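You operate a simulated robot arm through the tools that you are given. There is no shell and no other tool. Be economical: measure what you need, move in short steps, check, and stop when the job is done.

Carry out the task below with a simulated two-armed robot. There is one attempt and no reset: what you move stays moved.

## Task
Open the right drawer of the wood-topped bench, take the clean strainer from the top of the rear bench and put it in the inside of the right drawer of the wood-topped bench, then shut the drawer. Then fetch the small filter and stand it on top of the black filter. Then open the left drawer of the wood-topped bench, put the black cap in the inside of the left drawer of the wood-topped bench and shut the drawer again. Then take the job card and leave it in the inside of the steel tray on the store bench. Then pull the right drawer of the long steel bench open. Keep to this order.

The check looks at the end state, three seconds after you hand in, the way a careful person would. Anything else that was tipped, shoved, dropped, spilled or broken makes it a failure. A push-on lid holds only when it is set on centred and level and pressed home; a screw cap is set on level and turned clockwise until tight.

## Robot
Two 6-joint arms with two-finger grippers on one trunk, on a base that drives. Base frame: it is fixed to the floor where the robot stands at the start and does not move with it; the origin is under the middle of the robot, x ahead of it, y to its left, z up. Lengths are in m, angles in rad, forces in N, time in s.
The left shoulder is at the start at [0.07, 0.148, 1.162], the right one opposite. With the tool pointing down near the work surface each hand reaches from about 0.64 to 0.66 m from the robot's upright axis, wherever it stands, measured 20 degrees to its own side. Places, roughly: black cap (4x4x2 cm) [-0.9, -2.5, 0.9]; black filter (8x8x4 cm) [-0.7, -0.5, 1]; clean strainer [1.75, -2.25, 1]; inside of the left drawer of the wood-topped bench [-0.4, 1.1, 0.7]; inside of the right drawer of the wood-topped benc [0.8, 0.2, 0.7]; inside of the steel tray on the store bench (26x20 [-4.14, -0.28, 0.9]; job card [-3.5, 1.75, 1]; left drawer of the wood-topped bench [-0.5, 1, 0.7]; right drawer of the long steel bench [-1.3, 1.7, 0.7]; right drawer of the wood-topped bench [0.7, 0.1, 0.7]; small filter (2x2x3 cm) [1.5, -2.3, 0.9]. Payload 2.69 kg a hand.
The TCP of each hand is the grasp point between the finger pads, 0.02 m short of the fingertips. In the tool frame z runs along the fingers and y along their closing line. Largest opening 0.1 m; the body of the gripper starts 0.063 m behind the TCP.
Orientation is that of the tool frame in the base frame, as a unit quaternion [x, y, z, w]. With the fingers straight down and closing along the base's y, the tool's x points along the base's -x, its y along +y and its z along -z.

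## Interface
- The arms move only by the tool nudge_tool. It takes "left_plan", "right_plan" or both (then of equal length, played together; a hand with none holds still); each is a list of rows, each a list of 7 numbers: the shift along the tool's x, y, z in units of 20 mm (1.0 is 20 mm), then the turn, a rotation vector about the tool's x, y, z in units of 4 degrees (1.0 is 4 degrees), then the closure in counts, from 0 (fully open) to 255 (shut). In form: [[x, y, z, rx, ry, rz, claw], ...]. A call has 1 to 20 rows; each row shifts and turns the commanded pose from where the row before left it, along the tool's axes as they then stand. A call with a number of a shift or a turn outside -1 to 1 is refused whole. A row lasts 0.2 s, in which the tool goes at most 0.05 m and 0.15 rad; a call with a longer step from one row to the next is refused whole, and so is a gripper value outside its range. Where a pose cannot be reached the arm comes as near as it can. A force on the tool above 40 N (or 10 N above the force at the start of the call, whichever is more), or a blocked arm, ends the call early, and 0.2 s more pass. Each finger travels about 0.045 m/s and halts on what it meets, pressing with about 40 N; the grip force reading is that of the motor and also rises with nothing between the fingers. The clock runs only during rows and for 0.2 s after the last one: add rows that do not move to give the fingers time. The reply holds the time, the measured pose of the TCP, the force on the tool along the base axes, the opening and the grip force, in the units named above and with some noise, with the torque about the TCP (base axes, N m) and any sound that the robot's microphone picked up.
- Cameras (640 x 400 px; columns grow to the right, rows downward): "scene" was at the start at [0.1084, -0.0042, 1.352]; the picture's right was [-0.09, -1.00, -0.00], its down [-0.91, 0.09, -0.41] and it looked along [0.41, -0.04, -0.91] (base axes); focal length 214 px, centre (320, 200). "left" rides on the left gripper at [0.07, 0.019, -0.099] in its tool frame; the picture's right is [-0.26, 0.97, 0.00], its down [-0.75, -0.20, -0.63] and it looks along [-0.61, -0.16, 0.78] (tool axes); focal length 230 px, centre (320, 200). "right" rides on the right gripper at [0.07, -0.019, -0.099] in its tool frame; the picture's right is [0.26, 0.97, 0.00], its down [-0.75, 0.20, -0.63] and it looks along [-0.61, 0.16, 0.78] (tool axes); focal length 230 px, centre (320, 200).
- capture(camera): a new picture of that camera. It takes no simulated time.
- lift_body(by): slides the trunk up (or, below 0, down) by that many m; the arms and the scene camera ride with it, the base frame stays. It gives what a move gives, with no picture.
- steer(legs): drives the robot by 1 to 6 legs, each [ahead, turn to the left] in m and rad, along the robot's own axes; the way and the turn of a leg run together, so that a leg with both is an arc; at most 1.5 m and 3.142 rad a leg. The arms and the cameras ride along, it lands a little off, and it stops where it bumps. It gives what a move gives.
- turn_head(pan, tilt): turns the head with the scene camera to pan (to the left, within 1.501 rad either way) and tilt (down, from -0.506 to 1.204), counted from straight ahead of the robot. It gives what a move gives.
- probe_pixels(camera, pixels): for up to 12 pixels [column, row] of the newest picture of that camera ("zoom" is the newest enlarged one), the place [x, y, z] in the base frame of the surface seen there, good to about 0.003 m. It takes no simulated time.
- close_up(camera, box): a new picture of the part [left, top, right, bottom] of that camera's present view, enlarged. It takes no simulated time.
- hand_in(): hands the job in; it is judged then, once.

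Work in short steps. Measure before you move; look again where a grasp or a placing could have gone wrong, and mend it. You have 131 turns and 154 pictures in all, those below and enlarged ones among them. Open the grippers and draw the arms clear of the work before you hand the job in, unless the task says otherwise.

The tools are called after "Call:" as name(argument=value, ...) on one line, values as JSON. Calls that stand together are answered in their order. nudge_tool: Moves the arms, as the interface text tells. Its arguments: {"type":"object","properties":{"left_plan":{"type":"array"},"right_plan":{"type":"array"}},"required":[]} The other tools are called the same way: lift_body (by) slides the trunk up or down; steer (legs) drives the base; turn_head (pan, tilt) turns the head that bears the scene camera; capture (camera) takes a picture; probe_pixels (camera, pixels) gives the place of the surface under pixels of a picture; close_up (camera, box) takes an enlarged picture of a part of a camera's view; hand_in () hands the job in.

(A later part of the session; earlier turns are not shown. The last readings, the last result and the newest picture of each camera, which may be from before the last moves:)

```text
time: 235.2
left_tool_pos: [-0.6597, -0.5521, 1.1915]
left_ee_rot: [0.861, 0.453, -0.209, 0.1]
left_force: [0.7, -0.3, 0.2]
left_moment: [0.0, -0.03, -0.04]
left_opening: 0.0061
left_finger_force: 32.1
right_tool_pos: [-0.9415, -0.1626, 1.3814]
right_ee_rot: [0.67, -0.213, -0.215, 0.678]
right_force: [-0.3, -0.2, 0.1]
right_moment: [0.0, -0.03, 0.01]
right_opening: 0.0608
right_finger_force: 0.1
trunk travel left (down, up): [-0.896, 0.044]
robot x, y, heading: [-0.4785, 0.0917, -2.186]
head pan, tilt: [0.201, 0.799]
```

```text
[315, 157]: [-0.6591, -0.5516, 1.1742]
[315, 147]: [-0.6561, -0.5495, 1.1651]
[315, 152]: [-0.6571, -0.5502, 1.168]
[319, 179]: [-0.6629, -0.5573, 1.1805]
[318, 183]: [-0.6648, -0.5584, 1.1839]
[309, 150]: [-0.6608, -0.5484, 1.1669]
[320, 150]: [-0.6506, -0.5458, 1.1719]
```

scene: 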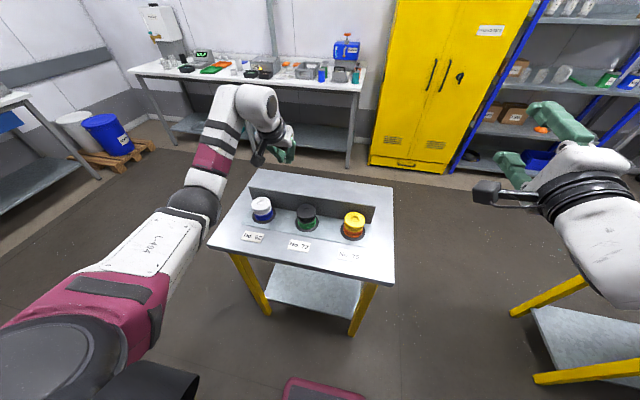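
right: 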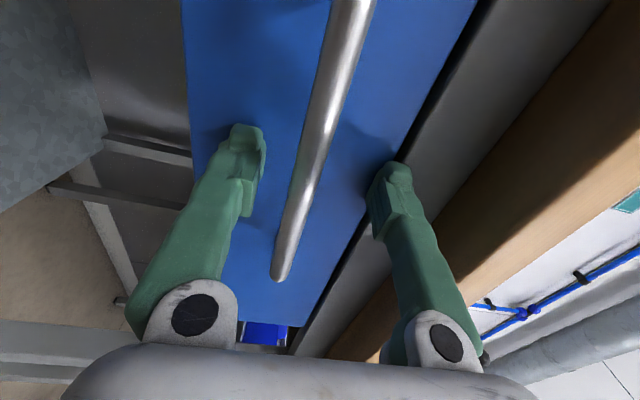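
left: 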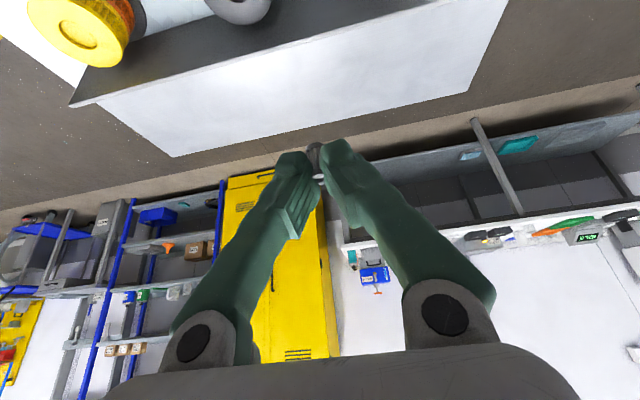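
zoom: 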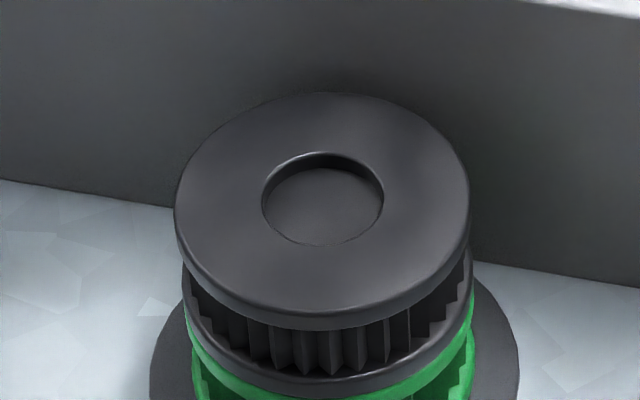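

Recess centre ≈(-0.701,-0.509,0.967); the held filter axis ≈(-0.663,-0.557). I shift right 5.9 cm and back 1.7 cm at height.

Call:
nudge_tool(left_plan=[[0.25, -0.98, -0.127, 0, 0, 0, 255], [0.25, -0.98, -0.127, 0, 0, 0, 255], [0.25, -0.98, -0.127, 0, 0, 0, 255]])

Call:
lift_body(by=-0.15)

Call:
capture(camera="left")

Call:
capture(camera="scene")

```text
time: 236.1
left_tool_pos: [-0.6999, -0.5028, 1.1913]
left_ee_rot: [0.86, 0.454, -0.208, 0.101]
left_force: [-0.6, 0.2, 0.0]
left_moment: [0.01, -0.01, 0.01]
left_opening: 0.0061
left_finger_force: 32.7
right_tool_pos: [-0.9415, -0.1617, 1.3815]
right_ee_rot: [0.67, -0.214, -0.215, 0.678]
right_force: [-0.7, 0.5, -0.3]
right_moment: [0.03, 0.01, 0.01]
right_opening: 0.0608
right_finger_force: 0.1
trunk travel left (down, up): [-0.896, 0.044]
robot x, y, heading: [-0.4813, 0.0893, -2.187]
head pan, tilt: [0.201, 0.799]
```

```text
time: 237.8
left_tool_pos: [-0.6987, -0.5043, 1.0432]
left_ee_rot: [0.861, 0.453, -0.21, 0.099]
left_force: [-0.5, 0.5, 0.4]
left_moment: [-0.02, -0.02, -0.02]
left_opening: 0.0061
left_finger_force: 32.1
right_tool_pos: [-0.9424, -0.162, 1.2316]
right_ee_rot: [0.669, -0.214, -0.216, 0.678]
right_force: [0.2, 0.4, -0.4]
right_moment: [0.0, -0.01, 0.02]
right_opening: 0.0609
right_finger_force: 0.0
trunk travel left (down, up): [-0.746, 0.194]
robot x, y, heading: [-0.4759, 0.0923, -2.182]
head pan, tilt: [0.201, 0.799]
```

```text
77 pictures are left
```

left: 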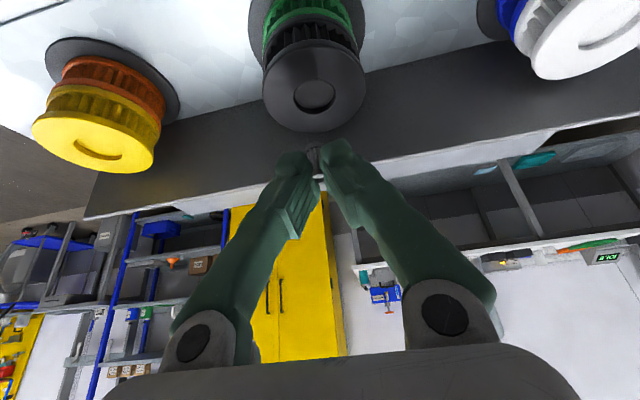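

```text
76 pictures are left
```

scene: 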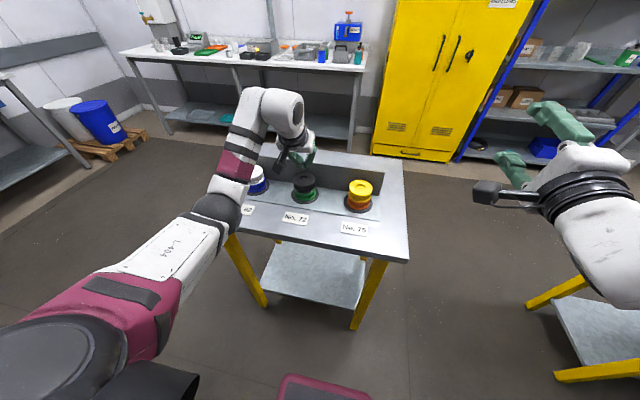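

Call:
probe_pixels(camera="left", pixels=[[315, 96], [290, 96], [340, 96], [315, 75], [315, 120], [315, 157], [315, 148], [318, 182]])

Call:
close_up(camera="left", box=[260, 60, 380, 180])

```text
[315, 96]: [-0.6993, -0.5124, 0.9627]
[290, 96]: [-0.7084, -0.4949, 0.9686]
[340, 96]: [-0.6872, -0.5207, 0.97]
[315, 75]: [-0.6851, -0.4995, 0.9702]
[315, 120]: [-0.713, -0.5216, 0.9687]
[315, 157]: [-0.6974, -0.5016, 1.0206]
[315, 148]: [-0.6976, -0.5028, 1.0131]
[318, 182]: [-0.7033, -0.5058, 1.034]
```

```text
3.33 times, centred on (320, 120) of left
```

zoom: 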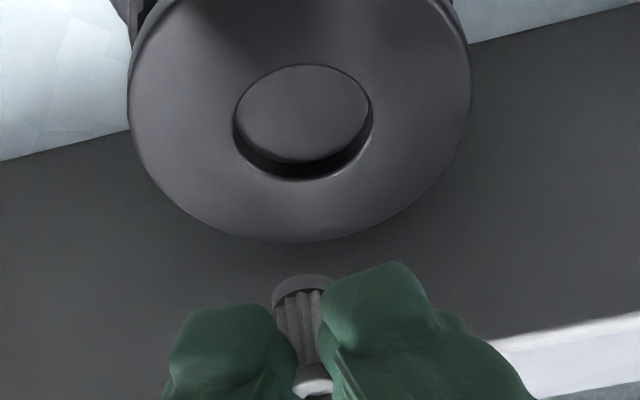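

Filter axis is within 3 mm of the recess centre. I correct 2 mm and lower 4.5 cm.

Call:
nudge_tool(left_plan=[[-0.07, 0.12, 0.03, 0, 0, 0, 255]])

Call:
lift_body(by=-0.045)

Call:
close_up(camera="left", box=[240, 80, 400, 200])

Call:
close_up(camera="scene", box=[270, 140, 330, 210])

```text
time: 238.2
left_tool_pos: [-0.6989, -0.5072, 1.0417]
left_ee_rot: [0.861, 0.452, -0.209, 0.099]
left_force: [-0.2, 0.8, -0.2]
left_moment: [-0.02, 0.01, -0.01]
left_opening: 0.0059
left_finger_force: 32.9
right_tool_pos: [-0.9419, -0.1628, 1.2309]
right_ee_rot: [0.67, -0.212, -0.215, 0.678]
right_force: [-0.5, 0.2, 0.0]
right_moment: [-0.01, -0.04, 0.0]
right_opening: 0.0604
right_finger_force: 0.0
trunk travel left (down, up): [-0.746, 0.194]
robot x, y, heading: [-0.4736, 0.0926, -2.193]
head pan, tilt: [0.201, 0.799]
```

```text
time: 239.1
left_tool_pos: [-0.6972, -0.5051, 0.9981]
left_ee_rot: [0.861, 0.453, -0.21, 0.099]
left_force: [1.4, -1.3, 9.4]
left_moment: [-0.02, 0.01, -0.02]
left_opening: 0.0059
left_finger_force: 32.7
right_tool_pos: [-0.9406, -0.1616, 1.1871]
right_ee_rot: [0.669, -0.214, -0.216, 0.678]
right_force: [0.3, -1.0, -0.1]
right_moment: [0.01, -0.02, 0.04]
right_opening: 0.0608
right_finger_force: 0.1
trunk travel left (down, up): [-0.701, 0.239]
robot x, y, heading: [-0.4785, 0.0926, -2.189]
head pan, tilt: [0.201, 0.799]
```

```text
3.33 times, centred on (320, 140) of left
```

zoom: 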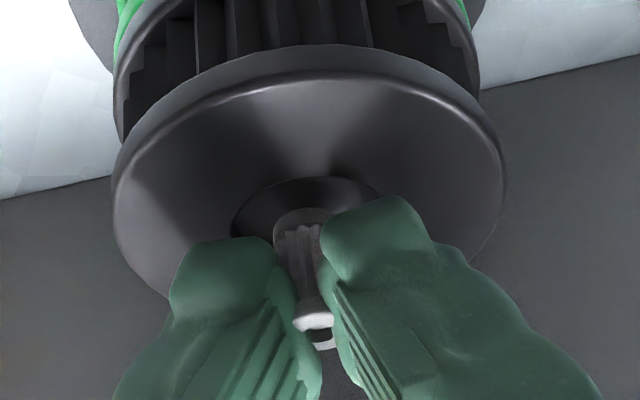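

```text
5.71 times, centred on (300, 175) of scene
```

zoom: 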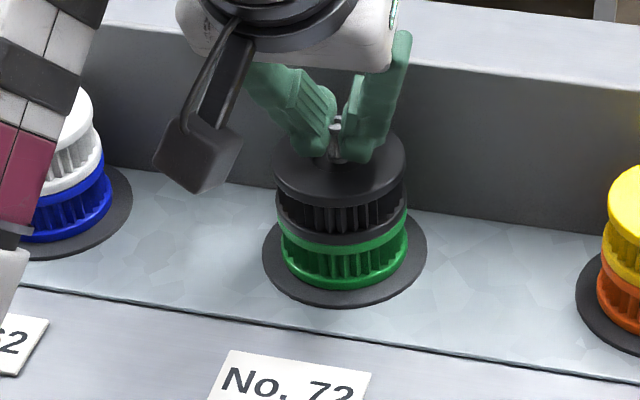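

Contact is 9.4 N with the filter base inside the recess. I open the fingers gently and check before lifting.

Call:
nudge_tool(left_plan=[[0, 0, 0, 0, 0, 0, 225], [0, 0, 0, 0, 0, 0, 210], [0, 0, 0, 0, 0, 0, 190], [0, 0, 0, 0, 0, 0, 170]])

Call:
close_up(camera="left", box=[240, 80, 400, 200])

```text
time: 240.1
left_tool_pos: [-0.6972, -0.5065, 0.9974]
left_ee_rot: [0.861, 0.453, -0.208, 0.099]
left_force: [-0.6, 0.3, -0.2]
left_moment: [0.0, 0.01, 0.0]
left_opening: 0.0331
left_finger_force: 0.0
right_tool_pos: [-0.942, -0.1629, 1.1871]
right_ee_rot: [0.669, -0.213, -0.215, 0.678]
right_force: [-0.4, -0.6, 1.1]
right_moment: [-0.02, -0.04, -0.04]
right_opening: 0.0607
right_finger_force: 0.0
trunk travel left (down, up): [-0.701, 0.239]
robot x, y, heading: [-0.4787, 0.0886, -2.188]
head pan, tilt: [0.201, 0.799]
```

```text
3.33 times, centred on (320, 140) of left
```

zoom: 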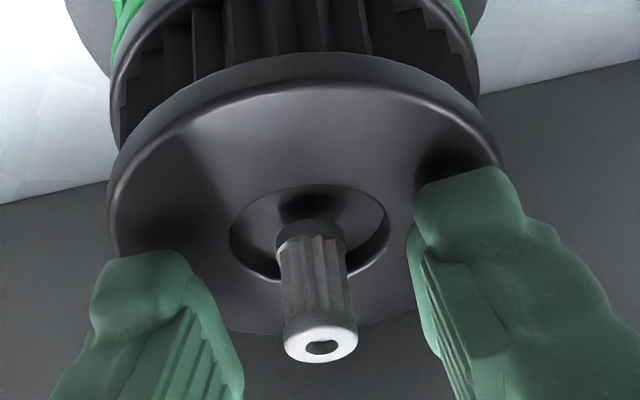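

The small filter stands in the recess. I lift away, then drive to face the left drawer of the wood bench.

Call:
lift_body(by=0.22)

Call:
close_up(camera="scene", box=[260, 150, 380, 250])

Call:
steer(legs=[[0, -1.496], [0.75, 0], [0, -1.676]])

Call:
turn_head(pan=-0.2, tilt=0.8)

Call:
capture(camera="scene")

```text
time: 242.4
left_tool_pos: [-0.6978, -0.5049, 1.2167]
left_ee_rot: [0.861, 0.453, -0.209, 0.099]
left_force: [-0.5, 1.0, -0.2]
left_moment: [0.0, 0.01, -0.01]
left_opening: 0.0333
left_finger_force: 0.0
right_tool_pos: [-0.9427, -0.162, 1.4069]
right_ee_rot: [0.669, -0.213, -0.214, 0.678]
right_force: [0.8, -0.1, 0.1]
right_moment: [-0.01, -0.02, -0.01]
right_opening: 0.0606
right_finger_force: 0.1
trunk travel left (down, up): [-0.921, 0.019]
robot x, y, heading: [-0.4762, 0.0926, -2.186]
head pan, tilt: [0.201, 0.799]
```

```text
4.00 times, centred on (320, 200) of scene
```

zoom: 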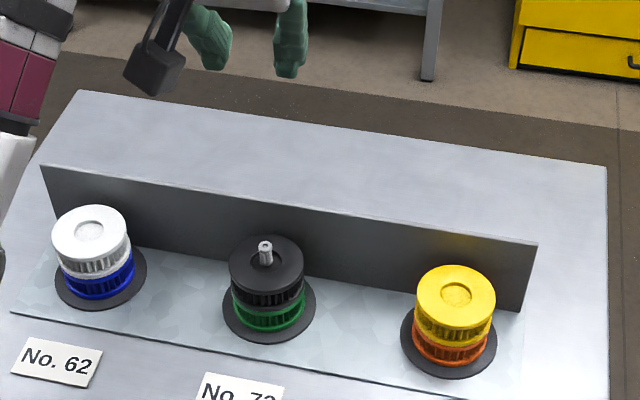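

```text
time: 254.2
left_tool_pos: [-0.897, 1.0633, 1.2165]
left_ee_rot: [-0.444, 0.866, 0.097, 0.209]
left_force: [-0.1, 0.3, -0.2]
left_moment: [0.01, -0.01, 0.01]
left_opening: 0.0333
left_finger_force: 0.1
right_tool_pos: [-0.661, 0.7136, 1.4072]
right_ee_rot: [0.221, 0.666, 0.676, 0.223]
right_force: [-0.5, 0.2, 0.8]
right_moment: [0.01, -0.04, -0.03]
right_opening: 0.0608
right_finger_force: 0.1
trunk travel left (down, up): [-0.921, 0.019]
robot x, y, heading: [-1.1297, 0.4734, 0.937]
head pan, tilt: [0.201, 0.799]
```

```text
time: 255.1
left_tool_pos: [-0.8968, 1.0634, 1.2159]
left_ee_rot: [-0.444, 0.866, 0.097, 0.211]
left_force: [-0.4, -0.5, -0.6]
left_moment: [-0.01, -0.03, -0.01]
left_opening: 0.0332
left_finger_force: 0.0
right_tool_pos: [-0.6595, 0.7142, 1.4069]
right_ee_rot: [0.22, 0.667, 0.676, 0.223]
right_force: [0.0, 0.1, -1.0]
right_moment: [0.01, -0.01, 0.03]
right_opening: 0.0606
right_finger_force: 0.1
trunk travel left (down, up): [-0.921, 0.019]
robot x, y, heading: [-1.1291, 0.4698, 0.933]
head pan, tilt: [-0.201, 0.799]
```

```text
70 pictures are left
```

scene: 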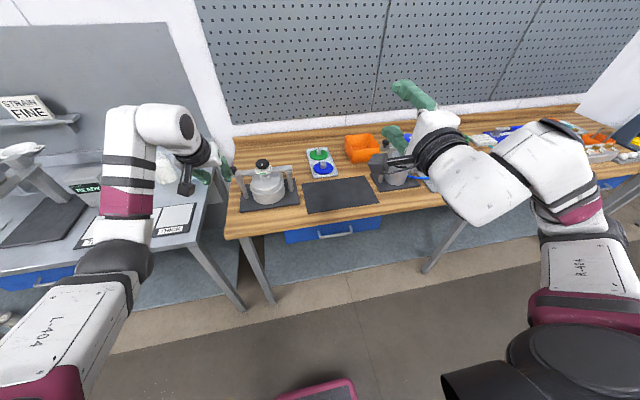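

The small filter stands on the black filter. Now the left drawer handle shows at (335,235); I zoom and measure.

Call:
close_up(camera="scene", box=[270, 200, 400, 260])

Call:
probe_pixels(camera="scene", pixels=[[320, 237], [330, 236], [340, 235], [350, 233], [295, 236], [372, 224], [150, 215], [245, 240], [210, 165]])

```text
4.92 times, centred on (335, 230) of scene
```

zoom: 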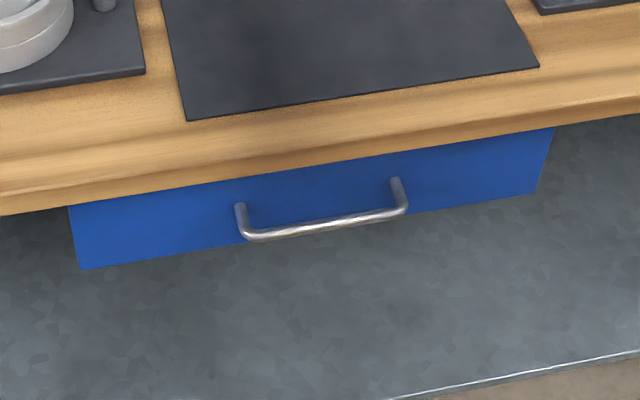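

```text
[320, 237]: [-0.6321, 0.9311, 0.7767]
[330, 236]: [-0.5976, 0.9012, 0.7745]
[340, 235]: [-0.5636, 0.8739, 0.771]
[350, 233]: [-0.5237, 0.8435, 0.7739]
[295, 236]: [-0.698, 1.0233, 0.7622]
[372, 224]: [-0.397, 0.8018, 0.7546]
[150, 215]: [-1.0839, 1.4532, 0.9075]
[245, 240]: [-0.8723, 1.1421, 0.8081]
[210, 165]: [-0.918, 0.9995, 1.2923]
```

Handle centre ≈(-0.578,0.886,0.775). I shift the right hand 3.6 cm left and pull the left hand back so it clears the bench when lowering.

Call:
nudge_tool(left_plan=[[0.9, 0, -0.45, 0, 0, 0, 170], [0.9, 0, -0.45, 0, 0, 0, 170], [0.9, 0, -0.45, 0, 0, 0, 170]], right_plan=[[0.6, 0, 0, 0, 0, 0, 100], [0.6, 0, 0, 0, 0, 0, 100], [0.6, 0, 0, 0, 0, 0, 100]])

Call:
lift_body(by=-0.35)

Call:
capture(camera="scene")

```text
time: 255.8
left_tool_pos: [-0.9286, 1.0254, 1.2086]
left_ee_rot: [-0.444, 0.865, 0.096, 0.212]
left_force: [0.7, 0.3, 0.0]
left_moment: [0.01, -0.05, 0.0]
left_opening: 0.0334
left_finger_force: 0.0
left hand out of reach, approached as far as the arm can: row 3
right_tool_pos: [-0.6607, 0.7141, 1.4073]
right_ee_rot: [0.22, 0.667, 0.676, 0.222]
right_force: [0.2, 0.9, -0.7]
right_moment: [0.02, -0.01, -0.01]
right_opening: 0.0606
right_finger_force: 0.0
right hand out of reach, approached as far as the arm can: row 1, 2, 3
trunk travel left (down, up): [-0.921, 0.019]
robot x, y, heading: [-1.1301, 0.4696, 0.933]
head pan, tilt: [-0.201, 0.799]
```

```text
time: 259.3
left_tool_pos: [-0.9292, 1.0267, 0.8597]
left_ee_rot: [-0.443, 0.866, 0.096, 0.212]
left_force: [-0.4, 0.2, -0.8]
left_moment: [0.01, -0.02, 0.05]
left_opening: 0.0334
left_finger_force: 0.0
right_tool_pos: [-0.6603, 0.7131, 1.0574]
right_ee_rot: [0.22, 0.666, 0.677, 0.223]
right_force: [0.2, -0.4, 0.9]
right_moment: [0.01, 0.02, -0.02]
right_opening: 0.061
right_finger_force: 0.0
trunk travel left (down, up): [-0.571, 0.369]
robot x, y, heading: [-1.1285, 0.4648, 0.935]
head pan, tilt: [-0.201, 0.799]
```

```text
68 pictures are left
```

scene: 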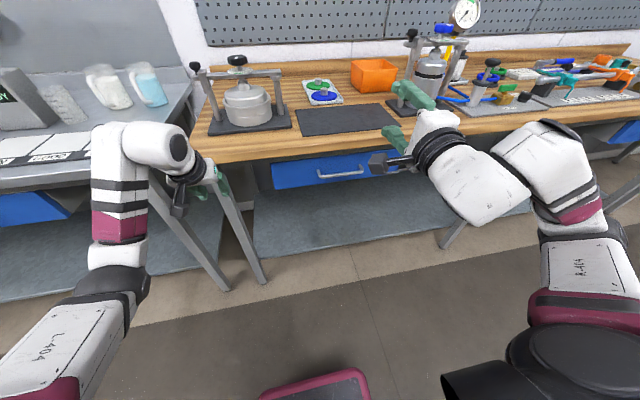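

Call:
nudge_tool(right_plan=[[0.4, 0, 0.8, 0, 0, 0, 100], [0.4, 0, 0.8, 0, 0, 0, 100], [0.4, 0, 0.8, 0, 0, 0, 100], [0.4, 0, 0.8, 0, 0, 0, 100], [0.4, 0, 0.8, 0, 0, 0, 100]])

Call:
lift_body(by=-0.282)

Call:
capture(camera="right")

Call:
capture(camera="scene")

```text
time: 260.5
left_tool_pos: [-0.9274, 1.0255, 0.8593]
left_ee_rot: [-0.444, 0.865, 0.097, 0.213]
left_force: [0.6, -0.7, -0.3]
left_moment: [0.0, 0.01, 0.01]
left_opening: 0.0334
left_finger_force: 0.1
right_tool_pos: [-0.6374, 0.7923, 1.0644]
right_ee_rot: [0.218, 0.669, 0.675, 0.221]
right_force: [-0.2, -0.2, 0.0]
right_moment: [0.0, -0.01, 0.01]
right_opening: 0.0608
right_finger_force: 0.1
right hand out of reach, approached as far as the arm can: row 4, 5
trunk travel left (down, up): [-0.571, 0.369]
robot x, y, heading: [-1.1296, 0.4657, 0.934]
head pan, tilt: [-0.201, 0.799]
```

```text
time: 263.3
left_tool_pos: [-0.9295, 1.0264, 0.5775]
left_ee_rot: [-0.444, 0.865, 0.097, 0.212]
left_force: [-0.6, -0.3, 0.0]
left_moment: [0.01, 0.04, 0.02]
left_opening: 0.0331
left_finger_force: 0.0
right_tool_pos: [-0.6377, 0.792, 0.7825]
right_ee_rot: [0.22, 0.668, 0.676, 0.221]
right_force: [-1.3, -0.5, -0.3]
right_moment: [0.02, 0.01, -0.02]
right_opening: 0.0606
right_finger_force: 0.1
trunk travel left (down, up): [-0.289, 0.651]
robot x, y, heading: [-1.1284, 0.4721, 0.939]
head pan, tilt: [-0.201, 0.799]
```

```text
67 pictures are left
```

right: 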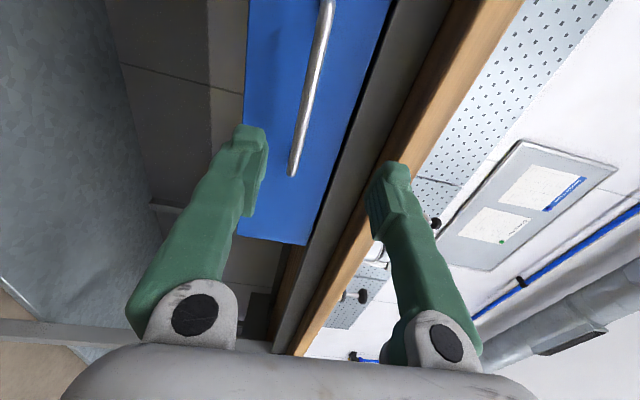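

```text
66 pictures are left
```

scene: 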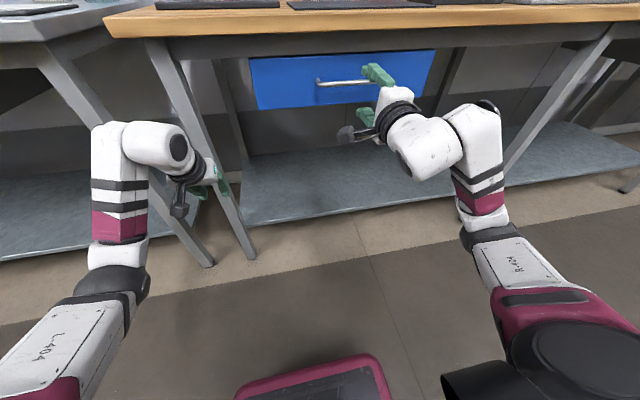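

Aligned (t −0.983 vs −0.991). I extend 0.112 m, dropping 6 mm, and close on the bar.

Call:
nudge_tool(right_plan=[[0, -0.3, 0.95, 0, 0, 0, 100], [0, 0, 0.95, 0, 0, 0, 100], [0, 0, 0.95, 0, 0, 0, 100], [0, 0, 0.95, 0, 0, 0, 100], [0, 0, 0.95, 0, 0, 0, 100], [0, 0, 0.85, 0, 0, 0, 100], [0, 0, 0, 0, 0, 0, 100]])

Call:
capture(camera="right")

Call:
probe_pixels(camera="right", pixels=[[320, 110], [312, 140], [300, 180], [270, 100]])

```text
time: 264.9
left_tool_pos: [-0.9289, 1.0249, 0.5773]
left_ee_rot: [-0.443, 0.866, 0.096, 0.212]
left_force: [0.2, -0.2, 1.2]
left_moment: [0.0, 0.01, 0.0]
left_opening: 0.0335
left_finger_force: 0.0
right_tool_pos: [-0.5602, 0.8689, 0.7845]
right_ee_rot: [0.216, 0.67, 0.676, 0.217]
right_force: [0.1, -0.1, -0.2]
right_moment: [-0.05, 0.0, -0.03]
right_opening: 0.0607
right_finger_force: 0.1
right hand out of reach, approached as far as the arm can: row 1, 2, 3, 4, 5
trunk travel left (down, up): [-0.289, 0.651]
robot x, y, heading: [-1.1329, 0.4686, 0.934]
head pan, tilt: [-0.201, 0.799]
```

```text
65 pictures are left
```

right: 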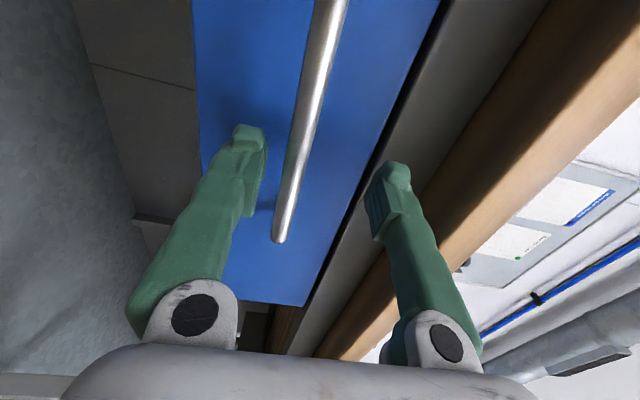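

```text
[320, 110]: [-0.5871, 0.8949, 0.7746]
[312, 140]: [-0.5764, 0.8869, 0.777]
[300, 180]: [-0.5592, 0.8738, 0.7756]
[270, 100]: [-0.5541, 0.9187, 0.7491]
```

TCP is at the bar depth but 9 mm high; I lower the trunk 9 mm and close.

Call:
lift_body(by=-0.009)

Call:
nudge_tool(right_plan=[[0, 0, 0, 0, 0, 0, 255], [0, 0, 0, 0, 0, 0, 255], [0, 0, 0, 0, 0, 0, 255], [0, 0, 0, 0, 0, 0, 255], [0, 0, 0, 0, 0, 0, 255], [0, 0, 0, 0, 0, 0, 255]])

Call:
capture(camera="right")

```text
time: 265.5
left_tool_pos: [-0.929, 1.0259, 0.5687]
left_ee_rot: [-0.443, 0.866, 0.095, 0.213]
left_force: [0.8, 0.2, 0.5]
left_moment: [0.01, 0.02, -0.02]
left_opening: 0.0335
left_finger_force: 0.1
right_tool_pos: [-0.5598, 0.8697, 0.7762]
right_ee_rot: [0.217, 0.67, 0.676, 0.217]
right_force: [1.1, 0.7, -0.5]
right_moment: [-0.05, 0.01, -0.01]
right_opening: 0.0609
right_finger_force: 0.1
trunk travel left (down, up): [-0.28, 0.66]
robot x, y, heading: [-1.1304, 0.4696, 0.933]
head pan, tilt: [-0.201, 0.799]
```

```text
time: 266.9
left_tool_pos: [-0.9276, 1.0277, 0.5659]
left_ee_rot: [-0.444, 0.866, 0.096, 0.21]
left_force: [0.4, 0.1, 0.6]
left_moment: [0.0, -0.01, 0.02]
left_opening: 0.0334
left_finger_force: 0.1
right_tool_pos: [-0.5561, 0.8717, 0.7701]
right_ee_rot: [0.22, 0.674, 0.671, 0.216]
right_force: [-1.0, 2.3, -24.1]
right_moment: [-0.18, -0.11, 0.08]
right_opening: 0.006
right_finger_force: 33.0
trunk travel left (down, up): [-0.28, 0.66]
robot x, y, heading: [-1.13, 0.4729, 0.935]
head pan, tilt: [-0.201, 0.799]
```

```text
64 pictures are left
```

right: 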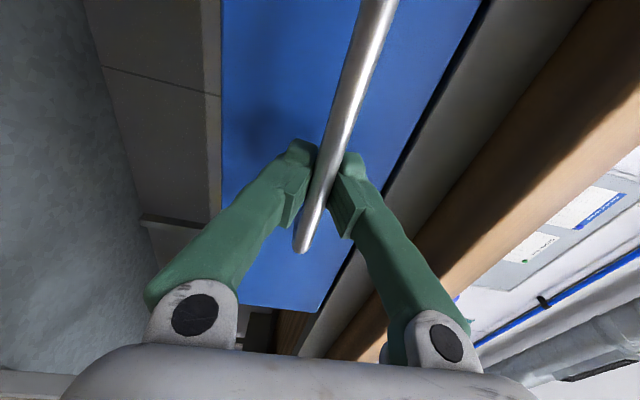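

Gripped. I reverse the base 0.27 m to open the drawer.

Call:
nudge_tool(right_plan=[[0, -0.25, 0, 0, 0, 0, 255], [0, 0, -0.3, 0, 0, 0, 255], [0, 0, -0.3, 0, 0, 0, 255]])

Call:
steer(legs=[[-0.26, 0]])

Call:
turn_head(pan=-0.2, tilt=0.7)

Call:
capture(camera="scene")

```text
time: 267.7
left_tool_pos: [-0.9272, 1.0268, 0.5664]
left_ee_rot: [-0.444, 0.866, 0.095, 0.21]
left_force: [-1.4, -0.1, 0.5]
left_moment: [0.03, 0.0, -0.01]
left_opening: 0.0331
left_finger_force: 0.2
right_tool_pos: [-0.5638, 0.8606, 0.7693]
right_ee_rot: [0.217, 0.671, 0.675, 0.217]
right_force: [0.8, 0.0, -11.9]
right_moment: [-0.13, -0.09, 0.42]
right_opening: 0.006
right_finger_force: 32.6
trunk travel left (down, up): [-0.28, 0.66]
robot x, y, heading: [-1.1326, 0.4724, 0.938]
head pan, tilt: [-0.201, 0.799]
```

```text
time: 269.6
left_tool_pos: [-1.0836, 0.8154, 0.5675]
left_ee_rot: [-0.445, 0.865, 0.096, 0.211]
left_force: [-0.3, -0.3, -0.3]
left_moment: [0.03, -0.01, -0.01]
left_opening: 0.0334
left_finger_force: 0.1
right_tool_pos: [-0.7194, 0.6495, 0.7704]
right_ee_rot: [0.216, 0.67, 0.676, 0.217]
right_force: [5.5, -3.8, -8.2]
right_moment: [-0.05, -0.1, -0.28]
right_opening: 0.006
right_finger_force: 33.0
trunk travel left (down, up): [-0.28, 0.66]
robot x, y, heading: [-1.2813, 0.2586, 0.938]
head pan, tilt: [-0.201, 0.799]
```

```text
time: 270.2
left_tool_pos: [-1.0851, 0.8156, 0.5687]
left_ee_rot: [-0.445, 0.865, 0.097, 0.211]
left_force: [0.2, 0.0, 0.6]
left_moment: [-0.03, -0.01, -0.03]
left_opening: 0.0335
left_finger_force: 0.0
right_tool_pos: [-0.7209, 0.6491, 0.769]
right_ee_rot: [0.218, 0.671, 0.675, 0.218]
right_force: [0.2, -2.3, -5.2]
right_moment: [-0.02, -0.03, -0.46]
right_opening: 0.0061
right_finger_force: 32.9
trunk travel left (down, up): [-0.28, 0.66]
robot x, y, heading: [-1.2856, 0.2594, 0.937]
head pan, tilt: [-0.201, 0.7]
```

```text
63 pictures are left
```

scene: 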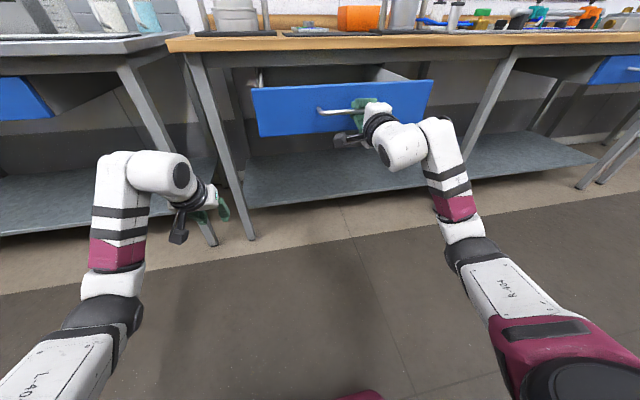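

Drawer open (~0.27 m). I release, withdraw the right hand, raise the trunk and look left for the route.

Call:
nudge_tool(right_plan=[[0, 0, 0, 0, 0, 0, 100], [0, 0, 0, 0, 0, 0, 100], [0, 0, 0, 0, 0, 0, 100], [0, 0, 0, 0, 0, 0, 100], [0, 0, -1, 0, 0, 0, 100], [0, 0, -1, 0, 0, 0, 100], [0, 0, -1, 0, 0, 0, 100], [0, 0, -1, 0, 0, 0, 100]])

Call:
lift_body(by=0.4)

Call:
lift_body(by=0.23)

Call:
capture(camera="scene")

Call:
turn_head(pan=1.5, tilt=0.6)

Call:
capture(camera="scene")

```text
time: 272.1
left_tool_pos: [-1.0846, 0.8152, 0.5687]
left_ee_rot: [-0.445, 0.865, 0.097, 0.212]
left_force: [-0.5, 0.1, -0.5]
left_moment: [0.02, -0.01, -0.02]
left_opening: 0.0333
left_finger_force: 0.1
right_tool_pos: [-0.7694, 0.5851, 0.7701]
right_ee_rot: [0.216, 0.67, 0.676, 0.216]
right_force: [-0.4, -1.0, -0.5]
right_moment: [0.0, -0.02, 0.02]
right_opening: 0.0607
right_finger_force: 0.1
trunk travel left (down, up): [-0.28, 0.66]
robot x, y, heading: [-1.2857, 0.2578, 0.935]
head pan, tilt: [-0.201, 0.7]
```

```text
time: 275.9
left_tool_pos: [-1.0852, 0.8144, 0.9684]
left_ee_rot: [-0.444, 0.865, 0.096, 0.211]
left_force: [-0.5, -0.7, -0.5]
left_moment: [-0.02, -0.01, 0.02]
left_opening: 0.0331
left_finger_force: 0.0
right_tool_pos: [-0.7682, 0.5854, 1.1717]
right_ee_rot: [0.216, 0.67, 0.676, 0.218]
right_force: [0.3, 0.6, 0.4]
right_moment: [0.0, 0.01, 0.01]
right_opening: 0.0609
right_finger_force: 0.1
trunk travel left (down, up): [-0.68, 0.26]
robot x, y, heading: [-1.2846, 0.2538, 0.936]
head pan, tilt: [-0.201, 0.7]
```

```text
time: 278.3
left_tool_pos: [-1.0847, 0.8152, 1.1974]
left_ee_rot: [-0.444, 0.865, 0.097, 0.212]
left_force: [-0.3, 0.2, -1.2]
left_moment: [0.03, 0.0, -0.01]
left_opening: 0.0332
left_finger_force: 0.1
right_tool_pos: [-0.7688, 0.5851, 1.4004]
right_ee_rot: [0.216, 0.671, 0.676, 0.218]
right_force: [-0.7, 0.7, -0.5]
right_moment: [-0.02, 0.0, 0.03]
right_opening: 0.061
right_finger_force: 0.2
trunk travel left (down, up): [-0.91, 0.03]
robot x, y, heading: [-1.2826, 0.2573, 0.932]
head pan, tilt: [-0.201, 0.7]
```

```text
62 pictures are left
```

scene: 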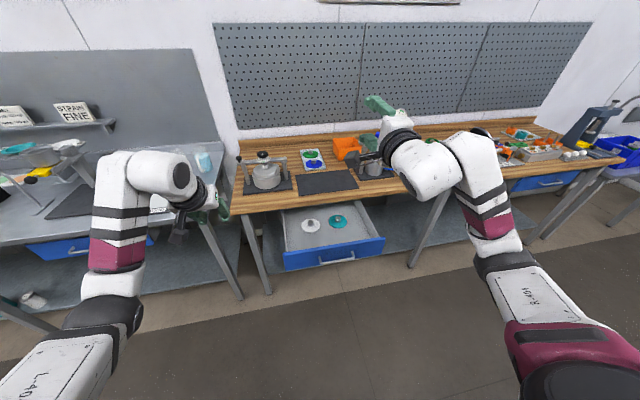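

```text
time: 280.0
left_tool_pos: [-1.0857, 0.8154, 1.1996]
left_ee_rot: [-0.445, 0.865, 0.096, 0.212]
left_force: [0.2, -1.6, 0.6]
left_moment: [0.03, 0.0, 0.04]
left_opening: 0.0334
left_finger_force: 0.0
right_tool_pos: [-0.7687, 0.5858, 1.4011]
right_ee_rot: [0.215, 0.671, 0.676, 0.217]
right_force: [0.0, -0.2, 0.5]
right_moment: [0.01, -0.02, -0.01]
right_opening: 0.0608
right_finger_force: 0.1
trunk travel left (down, up): [-0.91, 0.03]
robot x, y, heading: [-1.2849, 0.2617, 0.932]
head pan, tilt: [1.499, 0.6]
```

```text
61 pictures are left
```

scene: 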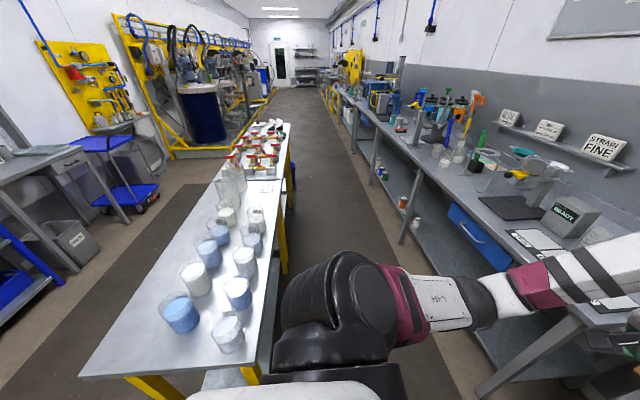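

A second table with beakers is close on the left; I probe its corners and the drawer for clearances.

Call:
probe_pixels(camera="scene", pixels=[[85, 373], [262, 365], [290, 130], [180, 310], [240, 255], [470, 235], [480, 228], [490, 245], [545, 230], [110, 180]])

Call:
turn_head(pan=-1.5, tilt=0.6)

Call:
capture(camera="scene")

```text
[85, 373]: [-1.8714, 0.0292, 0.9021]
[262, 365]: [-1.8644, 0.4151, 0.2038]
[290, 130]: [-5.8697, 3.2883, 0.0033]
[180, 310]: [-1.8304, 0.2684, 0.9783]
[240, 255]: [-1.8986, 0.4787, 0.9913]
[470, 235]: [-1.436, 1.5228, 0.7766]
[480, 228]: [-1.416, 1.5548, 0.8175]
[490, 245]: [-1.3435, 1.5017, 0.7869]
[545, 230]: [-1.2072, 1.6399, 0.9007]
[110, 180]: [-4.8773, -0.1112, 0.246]
```

```text
time: 282.6
left_tool_pos: [-1.0859, 0.8149, 1.1981]
left_ee_rot: [-0.444, 0.865, 0.096, 0.212]
left_force: [-0.4, -0.7, 0.4]
left_moment: [-0.04, 0.01, -0.01]
left_opening: 0.0333
left_finger_force: 0.0
right_tool_pos: [-0.7694, 0.586, 1.4003]
right_ee_rot: [0.216, 0.671, 0.676, 0.217]
right_force: [0.7, -0.4, 0.2]
right_moment: [-0.01, 0.0, 0.02]
right_opening: 0.0608
right_finger_force: 0.1
trunk travel left (down, up): [-0.91, 0.03]
robot x, y, heading: [-1.2838, 0.2577, 0.933]
head pan, tilt: [-1.499, 0.6]
```

```text
60 pictures are left
```

scene: 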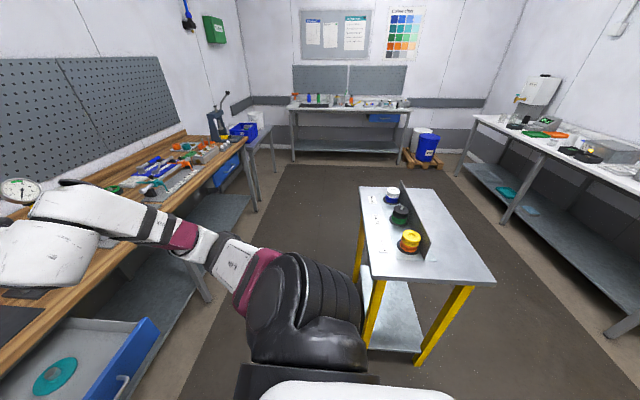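

I take the aisle back around the trolley: turn right, pass between the open drawer and the trolley, then toward the black cap's bench.

Call:
steer(legs=[[0, -0.542], [0.265, 0], [0, -1.0], [1.4, 0], [0, -1.355], [1.2, 0]])

Call:
turn_head(pan=0, tilt=0.55)

Call:
capture(camera="scene")

```text
time: 304.2
left_tool_pos: [-0.3612, -2.1333, 1.199]
left_ee_rot: [0.8, 0.553, -0.198, 0.123]
left_force: [0.1, 0.0, 0.1]
left_moment: [0.02, 0.01, 0.0]
left_opening: 0.0332
left_finger_force: 0.1
right_tool_pos: [-0.7253, -1.9911, 1.4006]
right_ee_rot: [0.693, -0.127, -0.128, 0.698]
right_force: [-0.2, 0.5, -0.5]
right_moment: [-0.01, 0.02, -0.02]
right_opening: 0.0606
right_finger_force: 0.0
trunk travel left (down, up): [-0.91, 0.03]
robot x, y, heading: [-0.3121, -1.5451, -1.949]
head pan, tilt: [-1.499, 0.6]
```

```text
time: 305.8
left_tool_pos: [-0.3608, -2.1341, 1.1978]
left_ee_rot: [0.8, 0.553, -0.198, 0.123]
left_force: [-0.2, 0.2, 0.5]
left_moment: [-0.03, 0.02, 0.02]
left_opening: 0.0333
left_finger_force: 0.1
right_tool_pos: [-0.7261, -1.9923, 1.4]
right_ee_rot: [0.693, -0.127, -0.129, 0.697]
right_force: [0.0, -0.1, -0.4]
right_moment: [-0.01, -0.02, 0.01]
right_opening: 0.0611
right_finger_force: 0.1
trunk travel left (down, up): [-0.91, 0.03]
robot x, y, heading: [-0.3131, -1.5437, -1.945]
head pan, tilt: [0.0, 0.55]
```

```text
59 pictures are left
```

scene: 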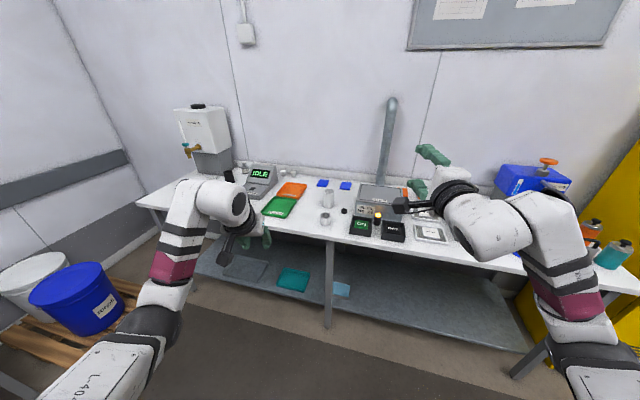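

Call:
close_up(camera="scene", box=[280, 165, 460, 265])

Call:
probe_pixels(camera="zoom", pixels=[[235, 160], [232, 166], [165, 190], [340, 150], [270, 300], [540, 360], [60, 240], [250, 240], [340, 180], [390, 240]])

```text
3.56 times, centred on (370, 215) of scene
```

zoom: 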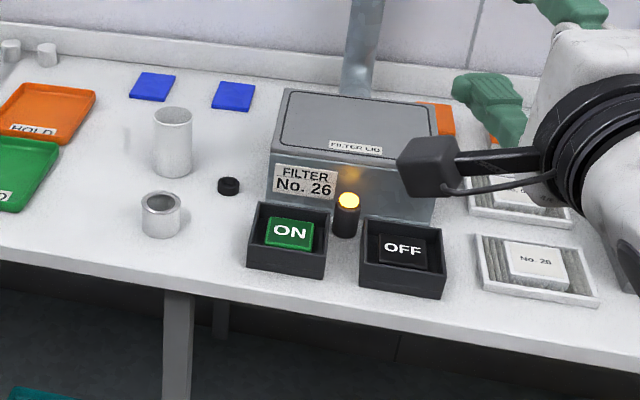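

```text
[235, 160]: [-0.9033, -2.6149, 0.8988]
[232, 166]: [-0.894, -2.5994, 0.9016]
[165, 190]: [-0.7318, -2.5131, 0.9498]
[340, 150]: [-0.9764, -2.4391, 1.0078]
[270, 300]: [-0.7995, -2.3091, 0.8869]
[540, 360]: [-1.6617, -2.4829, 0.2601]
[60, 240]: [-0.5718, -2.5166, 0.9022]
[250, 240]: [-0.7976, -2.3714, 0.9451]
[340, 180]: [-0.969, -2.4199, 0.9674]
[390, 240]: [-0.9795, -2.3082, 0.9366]
```

Call:
probe_pixels(camera="zoom", pixels=[[228, 181], [228, 190], [220, 185], [237, 185], [160, 232], [172, 112], [275, 195], [255, 260], [100, 285], [440, 330]])

```text
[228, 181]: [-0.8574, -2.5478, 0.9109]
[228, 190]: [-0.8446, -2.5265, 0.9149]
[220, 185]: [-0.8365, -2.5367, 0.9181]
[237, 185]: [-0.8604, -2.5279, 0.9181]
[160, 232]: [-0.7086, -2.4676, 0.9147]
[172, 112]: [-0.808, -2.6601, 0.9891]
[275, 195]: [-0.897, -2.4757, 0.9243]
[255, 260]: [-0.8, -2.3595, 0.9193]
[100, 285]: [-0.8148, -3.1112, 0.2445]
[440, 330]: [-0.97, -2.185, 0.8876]
```

Black cap centre ≈(-0.848,-2.532), top z≈0.92. I drive so the left hand comes just short of it, facing the bench squarely.

Call:
steer(legs=[[0, -0.3], [0.5, 0], [0, 0.045]])

Call:
nudge_tool(left_plan=[[0, 0, 0, 0, 0, 0, 75], [0, 0, 0, 0, 0, 0, 75], [0, 0, 0, 0, 0, 0, 75], [0, 0, 0, 0, 0, 0, 75]])

Call:
lift_body(by=-0.1)

Call:
capture(camera="left")

Call:
capture(camera="scene")

```text
time: 310.1
left_tool_pos: [-0.8259, -2.4889, 1.1992]
left_ee_rot: [0.865, 0.445, -0.211, 0.098]
left_force: [0.1, 0.4, 0.1]
left_moment: [-0.01, -0.01, 0.03]
left_opening: 0.0334
left_finger_force: 0.2
right_tool_pos: [-1.1425, -2.2583, 1.3996]
right_ee_rot: [0.67, -0.217, -0.217, 0.676]
right_force: [-0.7, 0.2, 0.9]
right_moment: [0.01, 0.01, 0.03]
right_opening: 0.0609
right_finger_force: 0.1
trunk travel left (down, up): [-0.91, 0.03]
robot x, y, heading: [-0.6275, -1.9331, -2.206]
head pan, tilt: [0.0, 0.55]
```

```text
time: 311.1
left_tool_pos: [-0.822, -2.4919, 1.1979]
left_ee_rot: [0.865, 0.444, -0.212, 0.095]
left_force: [0.8, 0.3, -0.3]
left_moment: [-0.01, 0.02, -0.01]
left_opening: 0.0704
left_finger_force: 0.0
right_tool_pos: [-1.1397, -2.2616, 1.4005]
right_ee_rot: [0.671, -0.215, -0.217, 0.675]
right_force: [-0.3, -0.7, 0.6]
right_moment: [-0.02, -0.03, 0.02]
right_opening: 0.0609
right_finger_force: 0.1
trunk travel left (down, up): [-0.91, 0.03]
robot x, y, heading: [-0.6255, -1.9326, -2.209]
head pan, tilt: [0.0, 0.55]
```

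```text
time: 312.4
left_tool_pos: [-0.8238, -2.4905, 1.0977]
left_ee_rot: [0.865, 0.445, -0.211, 0.096]
left_force: [0.0, -0.4, 1.5]
left_moment: [-0.04, -0.01, -0.01]
left_opening: 0.0705
left_finger_force: 0.0
right_tool_pos: [-1.1418, -2.261, 1.2998]
right_ee_rot: [0.671, -0.216, -0.217, 0.676]
right_force: [0.3, -0.6, 0.5]
right_moment: [0.04, 0.04, 0.0]
right_opening: 0.0611
right_finger_force: 0.0
trunk travel left (down, up): [-0.81, 0.13]
robot x, y, heading: [-0.6227, -1.935, -2.209]
head pan, tilt: [0.0, 0.55]
```

```text
57 pictures are left
```

left: 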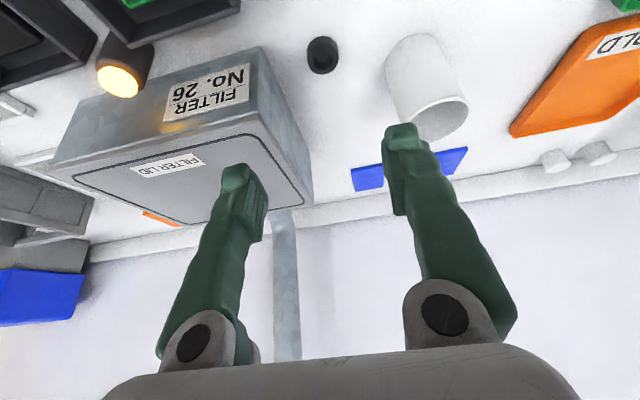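

```text
56 pictures are left
```

scene: 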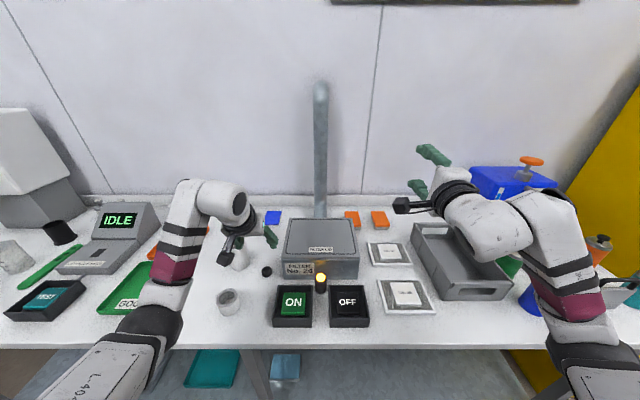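

Call:
probe_pixels(camera="left", pixels=[[322, 58], [308, 55], [338, 55], [322, 42], [322, 70], [250, 55], [290, 140], [395, 60], [430, 130]])

```text
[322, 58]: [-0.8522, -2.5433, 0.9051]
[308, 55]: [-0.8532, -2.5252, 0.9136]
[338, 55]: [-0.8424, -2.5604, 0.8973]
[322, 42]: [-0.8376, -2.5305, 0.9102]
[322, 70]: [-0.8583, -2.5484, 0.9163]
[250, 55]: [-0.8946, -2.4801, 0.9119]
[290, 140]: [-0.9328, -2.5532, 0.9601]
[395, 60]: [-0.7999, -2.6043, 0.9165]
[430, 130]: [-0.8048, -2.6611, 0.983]
```

Cap centre ≈(-0.850,-2.538). I move 4.9 cm forward and 7 mm left, then lower 12 cm.

Call:
nudge_tool(left_plan=[[-0.73, 0.12, 0.36, 0, 0, 0, 90], [-0.73, 0.12, 0.36, 0, 0, 0, 90], [-0.73, 0.12, 0.36, 0, 0, 0, 90]])

Call:
lift_body(by=-0.12)

Call:
capture(camera="left")

Call:
probe_pixels(camera="left", pixels=[[320, 110], [320, 120], [320, 130], [305, 115], [335, 115]])

```text
time: 313.2
left_tool_pos: [-0.8456, -2.5347, 1.0978]
left_ee_rot: [0.865, 0.445, -0.212, 0.097]
left_force: [-0.1, 0.1, 0.1]
left_moment: [-0.03, 0.03, -0.03]
left_opening: 0.0644
left_finger_force: 0.0
right_tool_pos: [-1.1404, -2.2612, 1.2995]
right_ee_rot: [0.671, -0.216, -0.218, 0.675]
right_force: [-0.4, 0.4, 0.9]
right_moment: [-0.02, 0.02, -0.02]
right_opening: 0.0608
right_finger_force: 0.1
trunk travel left (down, up): [-0.81, 0.13]
robot x, y, heading: [-0.6225, -1.9362, -2.209]
head pan, tilt: [0.0, 0.55]
```

```text
time: 314.7
left_tool_pos: [-0.8463, -2.5358, 0.9787]
left_ee_rot: [0.865, 0.445, -0.211, 0.097]
left_force: [-0.1, 0.3, 0.5]
left_moment: [0.0, -0.01, 0.0]
left_opening: 0.0646
left_finger_force: 0.1
right_tool_pos: [-1.1399, -2.2597, 1.1801]
right_ee_rot: [0.67, -0.216, -0.218, 0.676]
right_force: [0.3, -0.3, -0.3]
right_moment: [0.0, 0.0, 0.0]
right_opening: 0.0609
right_finger_force: 0.1
trunk travel left (down, up): [-0.69, 0.25]
robot x, y, heading: [-0.6235, -1.932, -2.208]
head pan, tilt: [0.0, 0.55]
```

```text
55 pictures are left
```

left: 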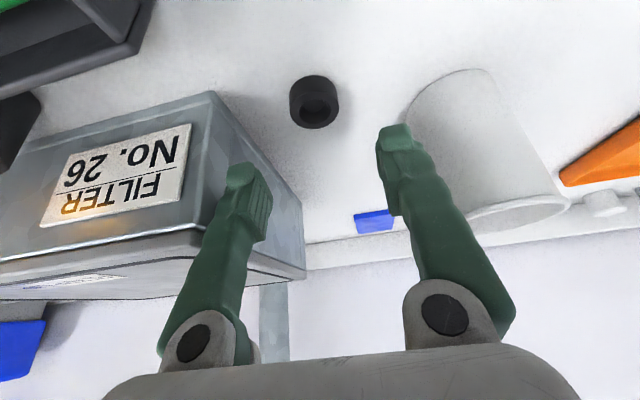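

```text
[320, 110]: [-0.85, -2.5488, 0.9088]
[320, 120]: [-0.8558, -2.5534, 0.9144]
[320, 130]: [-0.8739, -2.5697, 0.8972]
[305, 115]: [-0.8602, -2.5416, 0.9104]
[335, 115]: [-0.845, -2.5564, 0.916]
```

Call:
nudge_tool(left_plan=[[-0.2, 0.1, 0.1, 0, 0, 0, 125], [0, 0, 0, 0, 0, 0, 125]])

Call:
lift_body(by=-0.046)

Call:
capture(camera="left")

```text
time: 315.3
left_tool_pos: [-0.8474, -2.5391, 0.9787]
left_ee_rot: [0.864, 0.446, -0.212, 0.097]
left_force: [-0.3, -0.2, -0.2]
left_moment: [0.0, 0.03, -0.02]
left_opening: 0.0507
left_finger_force: 0.0
right_tool_pos: [-1.1401, -2.2607, 1.1814]
right_ee_rot: [0.67, -0.216, -0.218, 0.675]
right_force: [-0.2, -0.9, 0.2]
right_moment: [-0.01, -0.01, 0.01]
right_opening: 0.0609
right_finger_force: 0.1
trunk travel left (down, up): [-0.69, 0.25]
robot x, y, heading: [-0.6234, -1.9343, -2.208]
head pan, tilt: [0.0, 0.55]
```

```text
time: 316.2
left_tool_pos: [-0.8474, -2.5399, 0.932]
left_ee_rot: [0.865, 0.445, -0.212, 0.096]
left_force: [0.5, 0.4, -0.6]
left_moment: [-0.01, 0.01, 0.03]
left_opening: 0.0508
left_finger_force: 0.0
right_tool_pos: [-1.1396, -2.26, 1.1336]
right_ee_rot: [0.67, -0.216, -0.218, 0.676]
right_force: [-0.5, 1.0, 0.2]
right_moment: [-0.01, -0.04, -0.03]
right_opening: 0.0609
right_finger_force: 0.1
trunk travel left (down, up): [-0.644, 0.296]
robot x, y, heading: [-0.6225, -1.9339, -2.206]
head pan, tilt: [0.0, 0.55]
```

```text
54 pictures are left
```

left: 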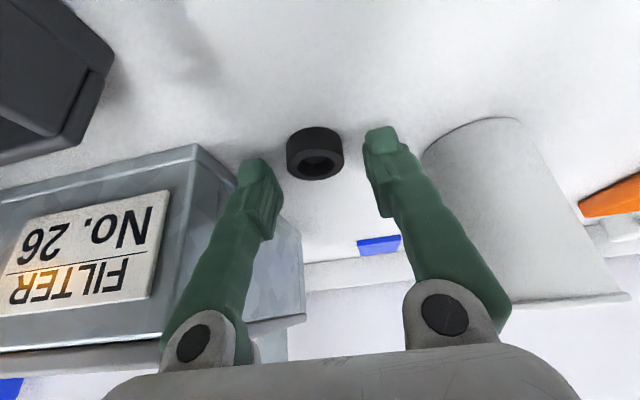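

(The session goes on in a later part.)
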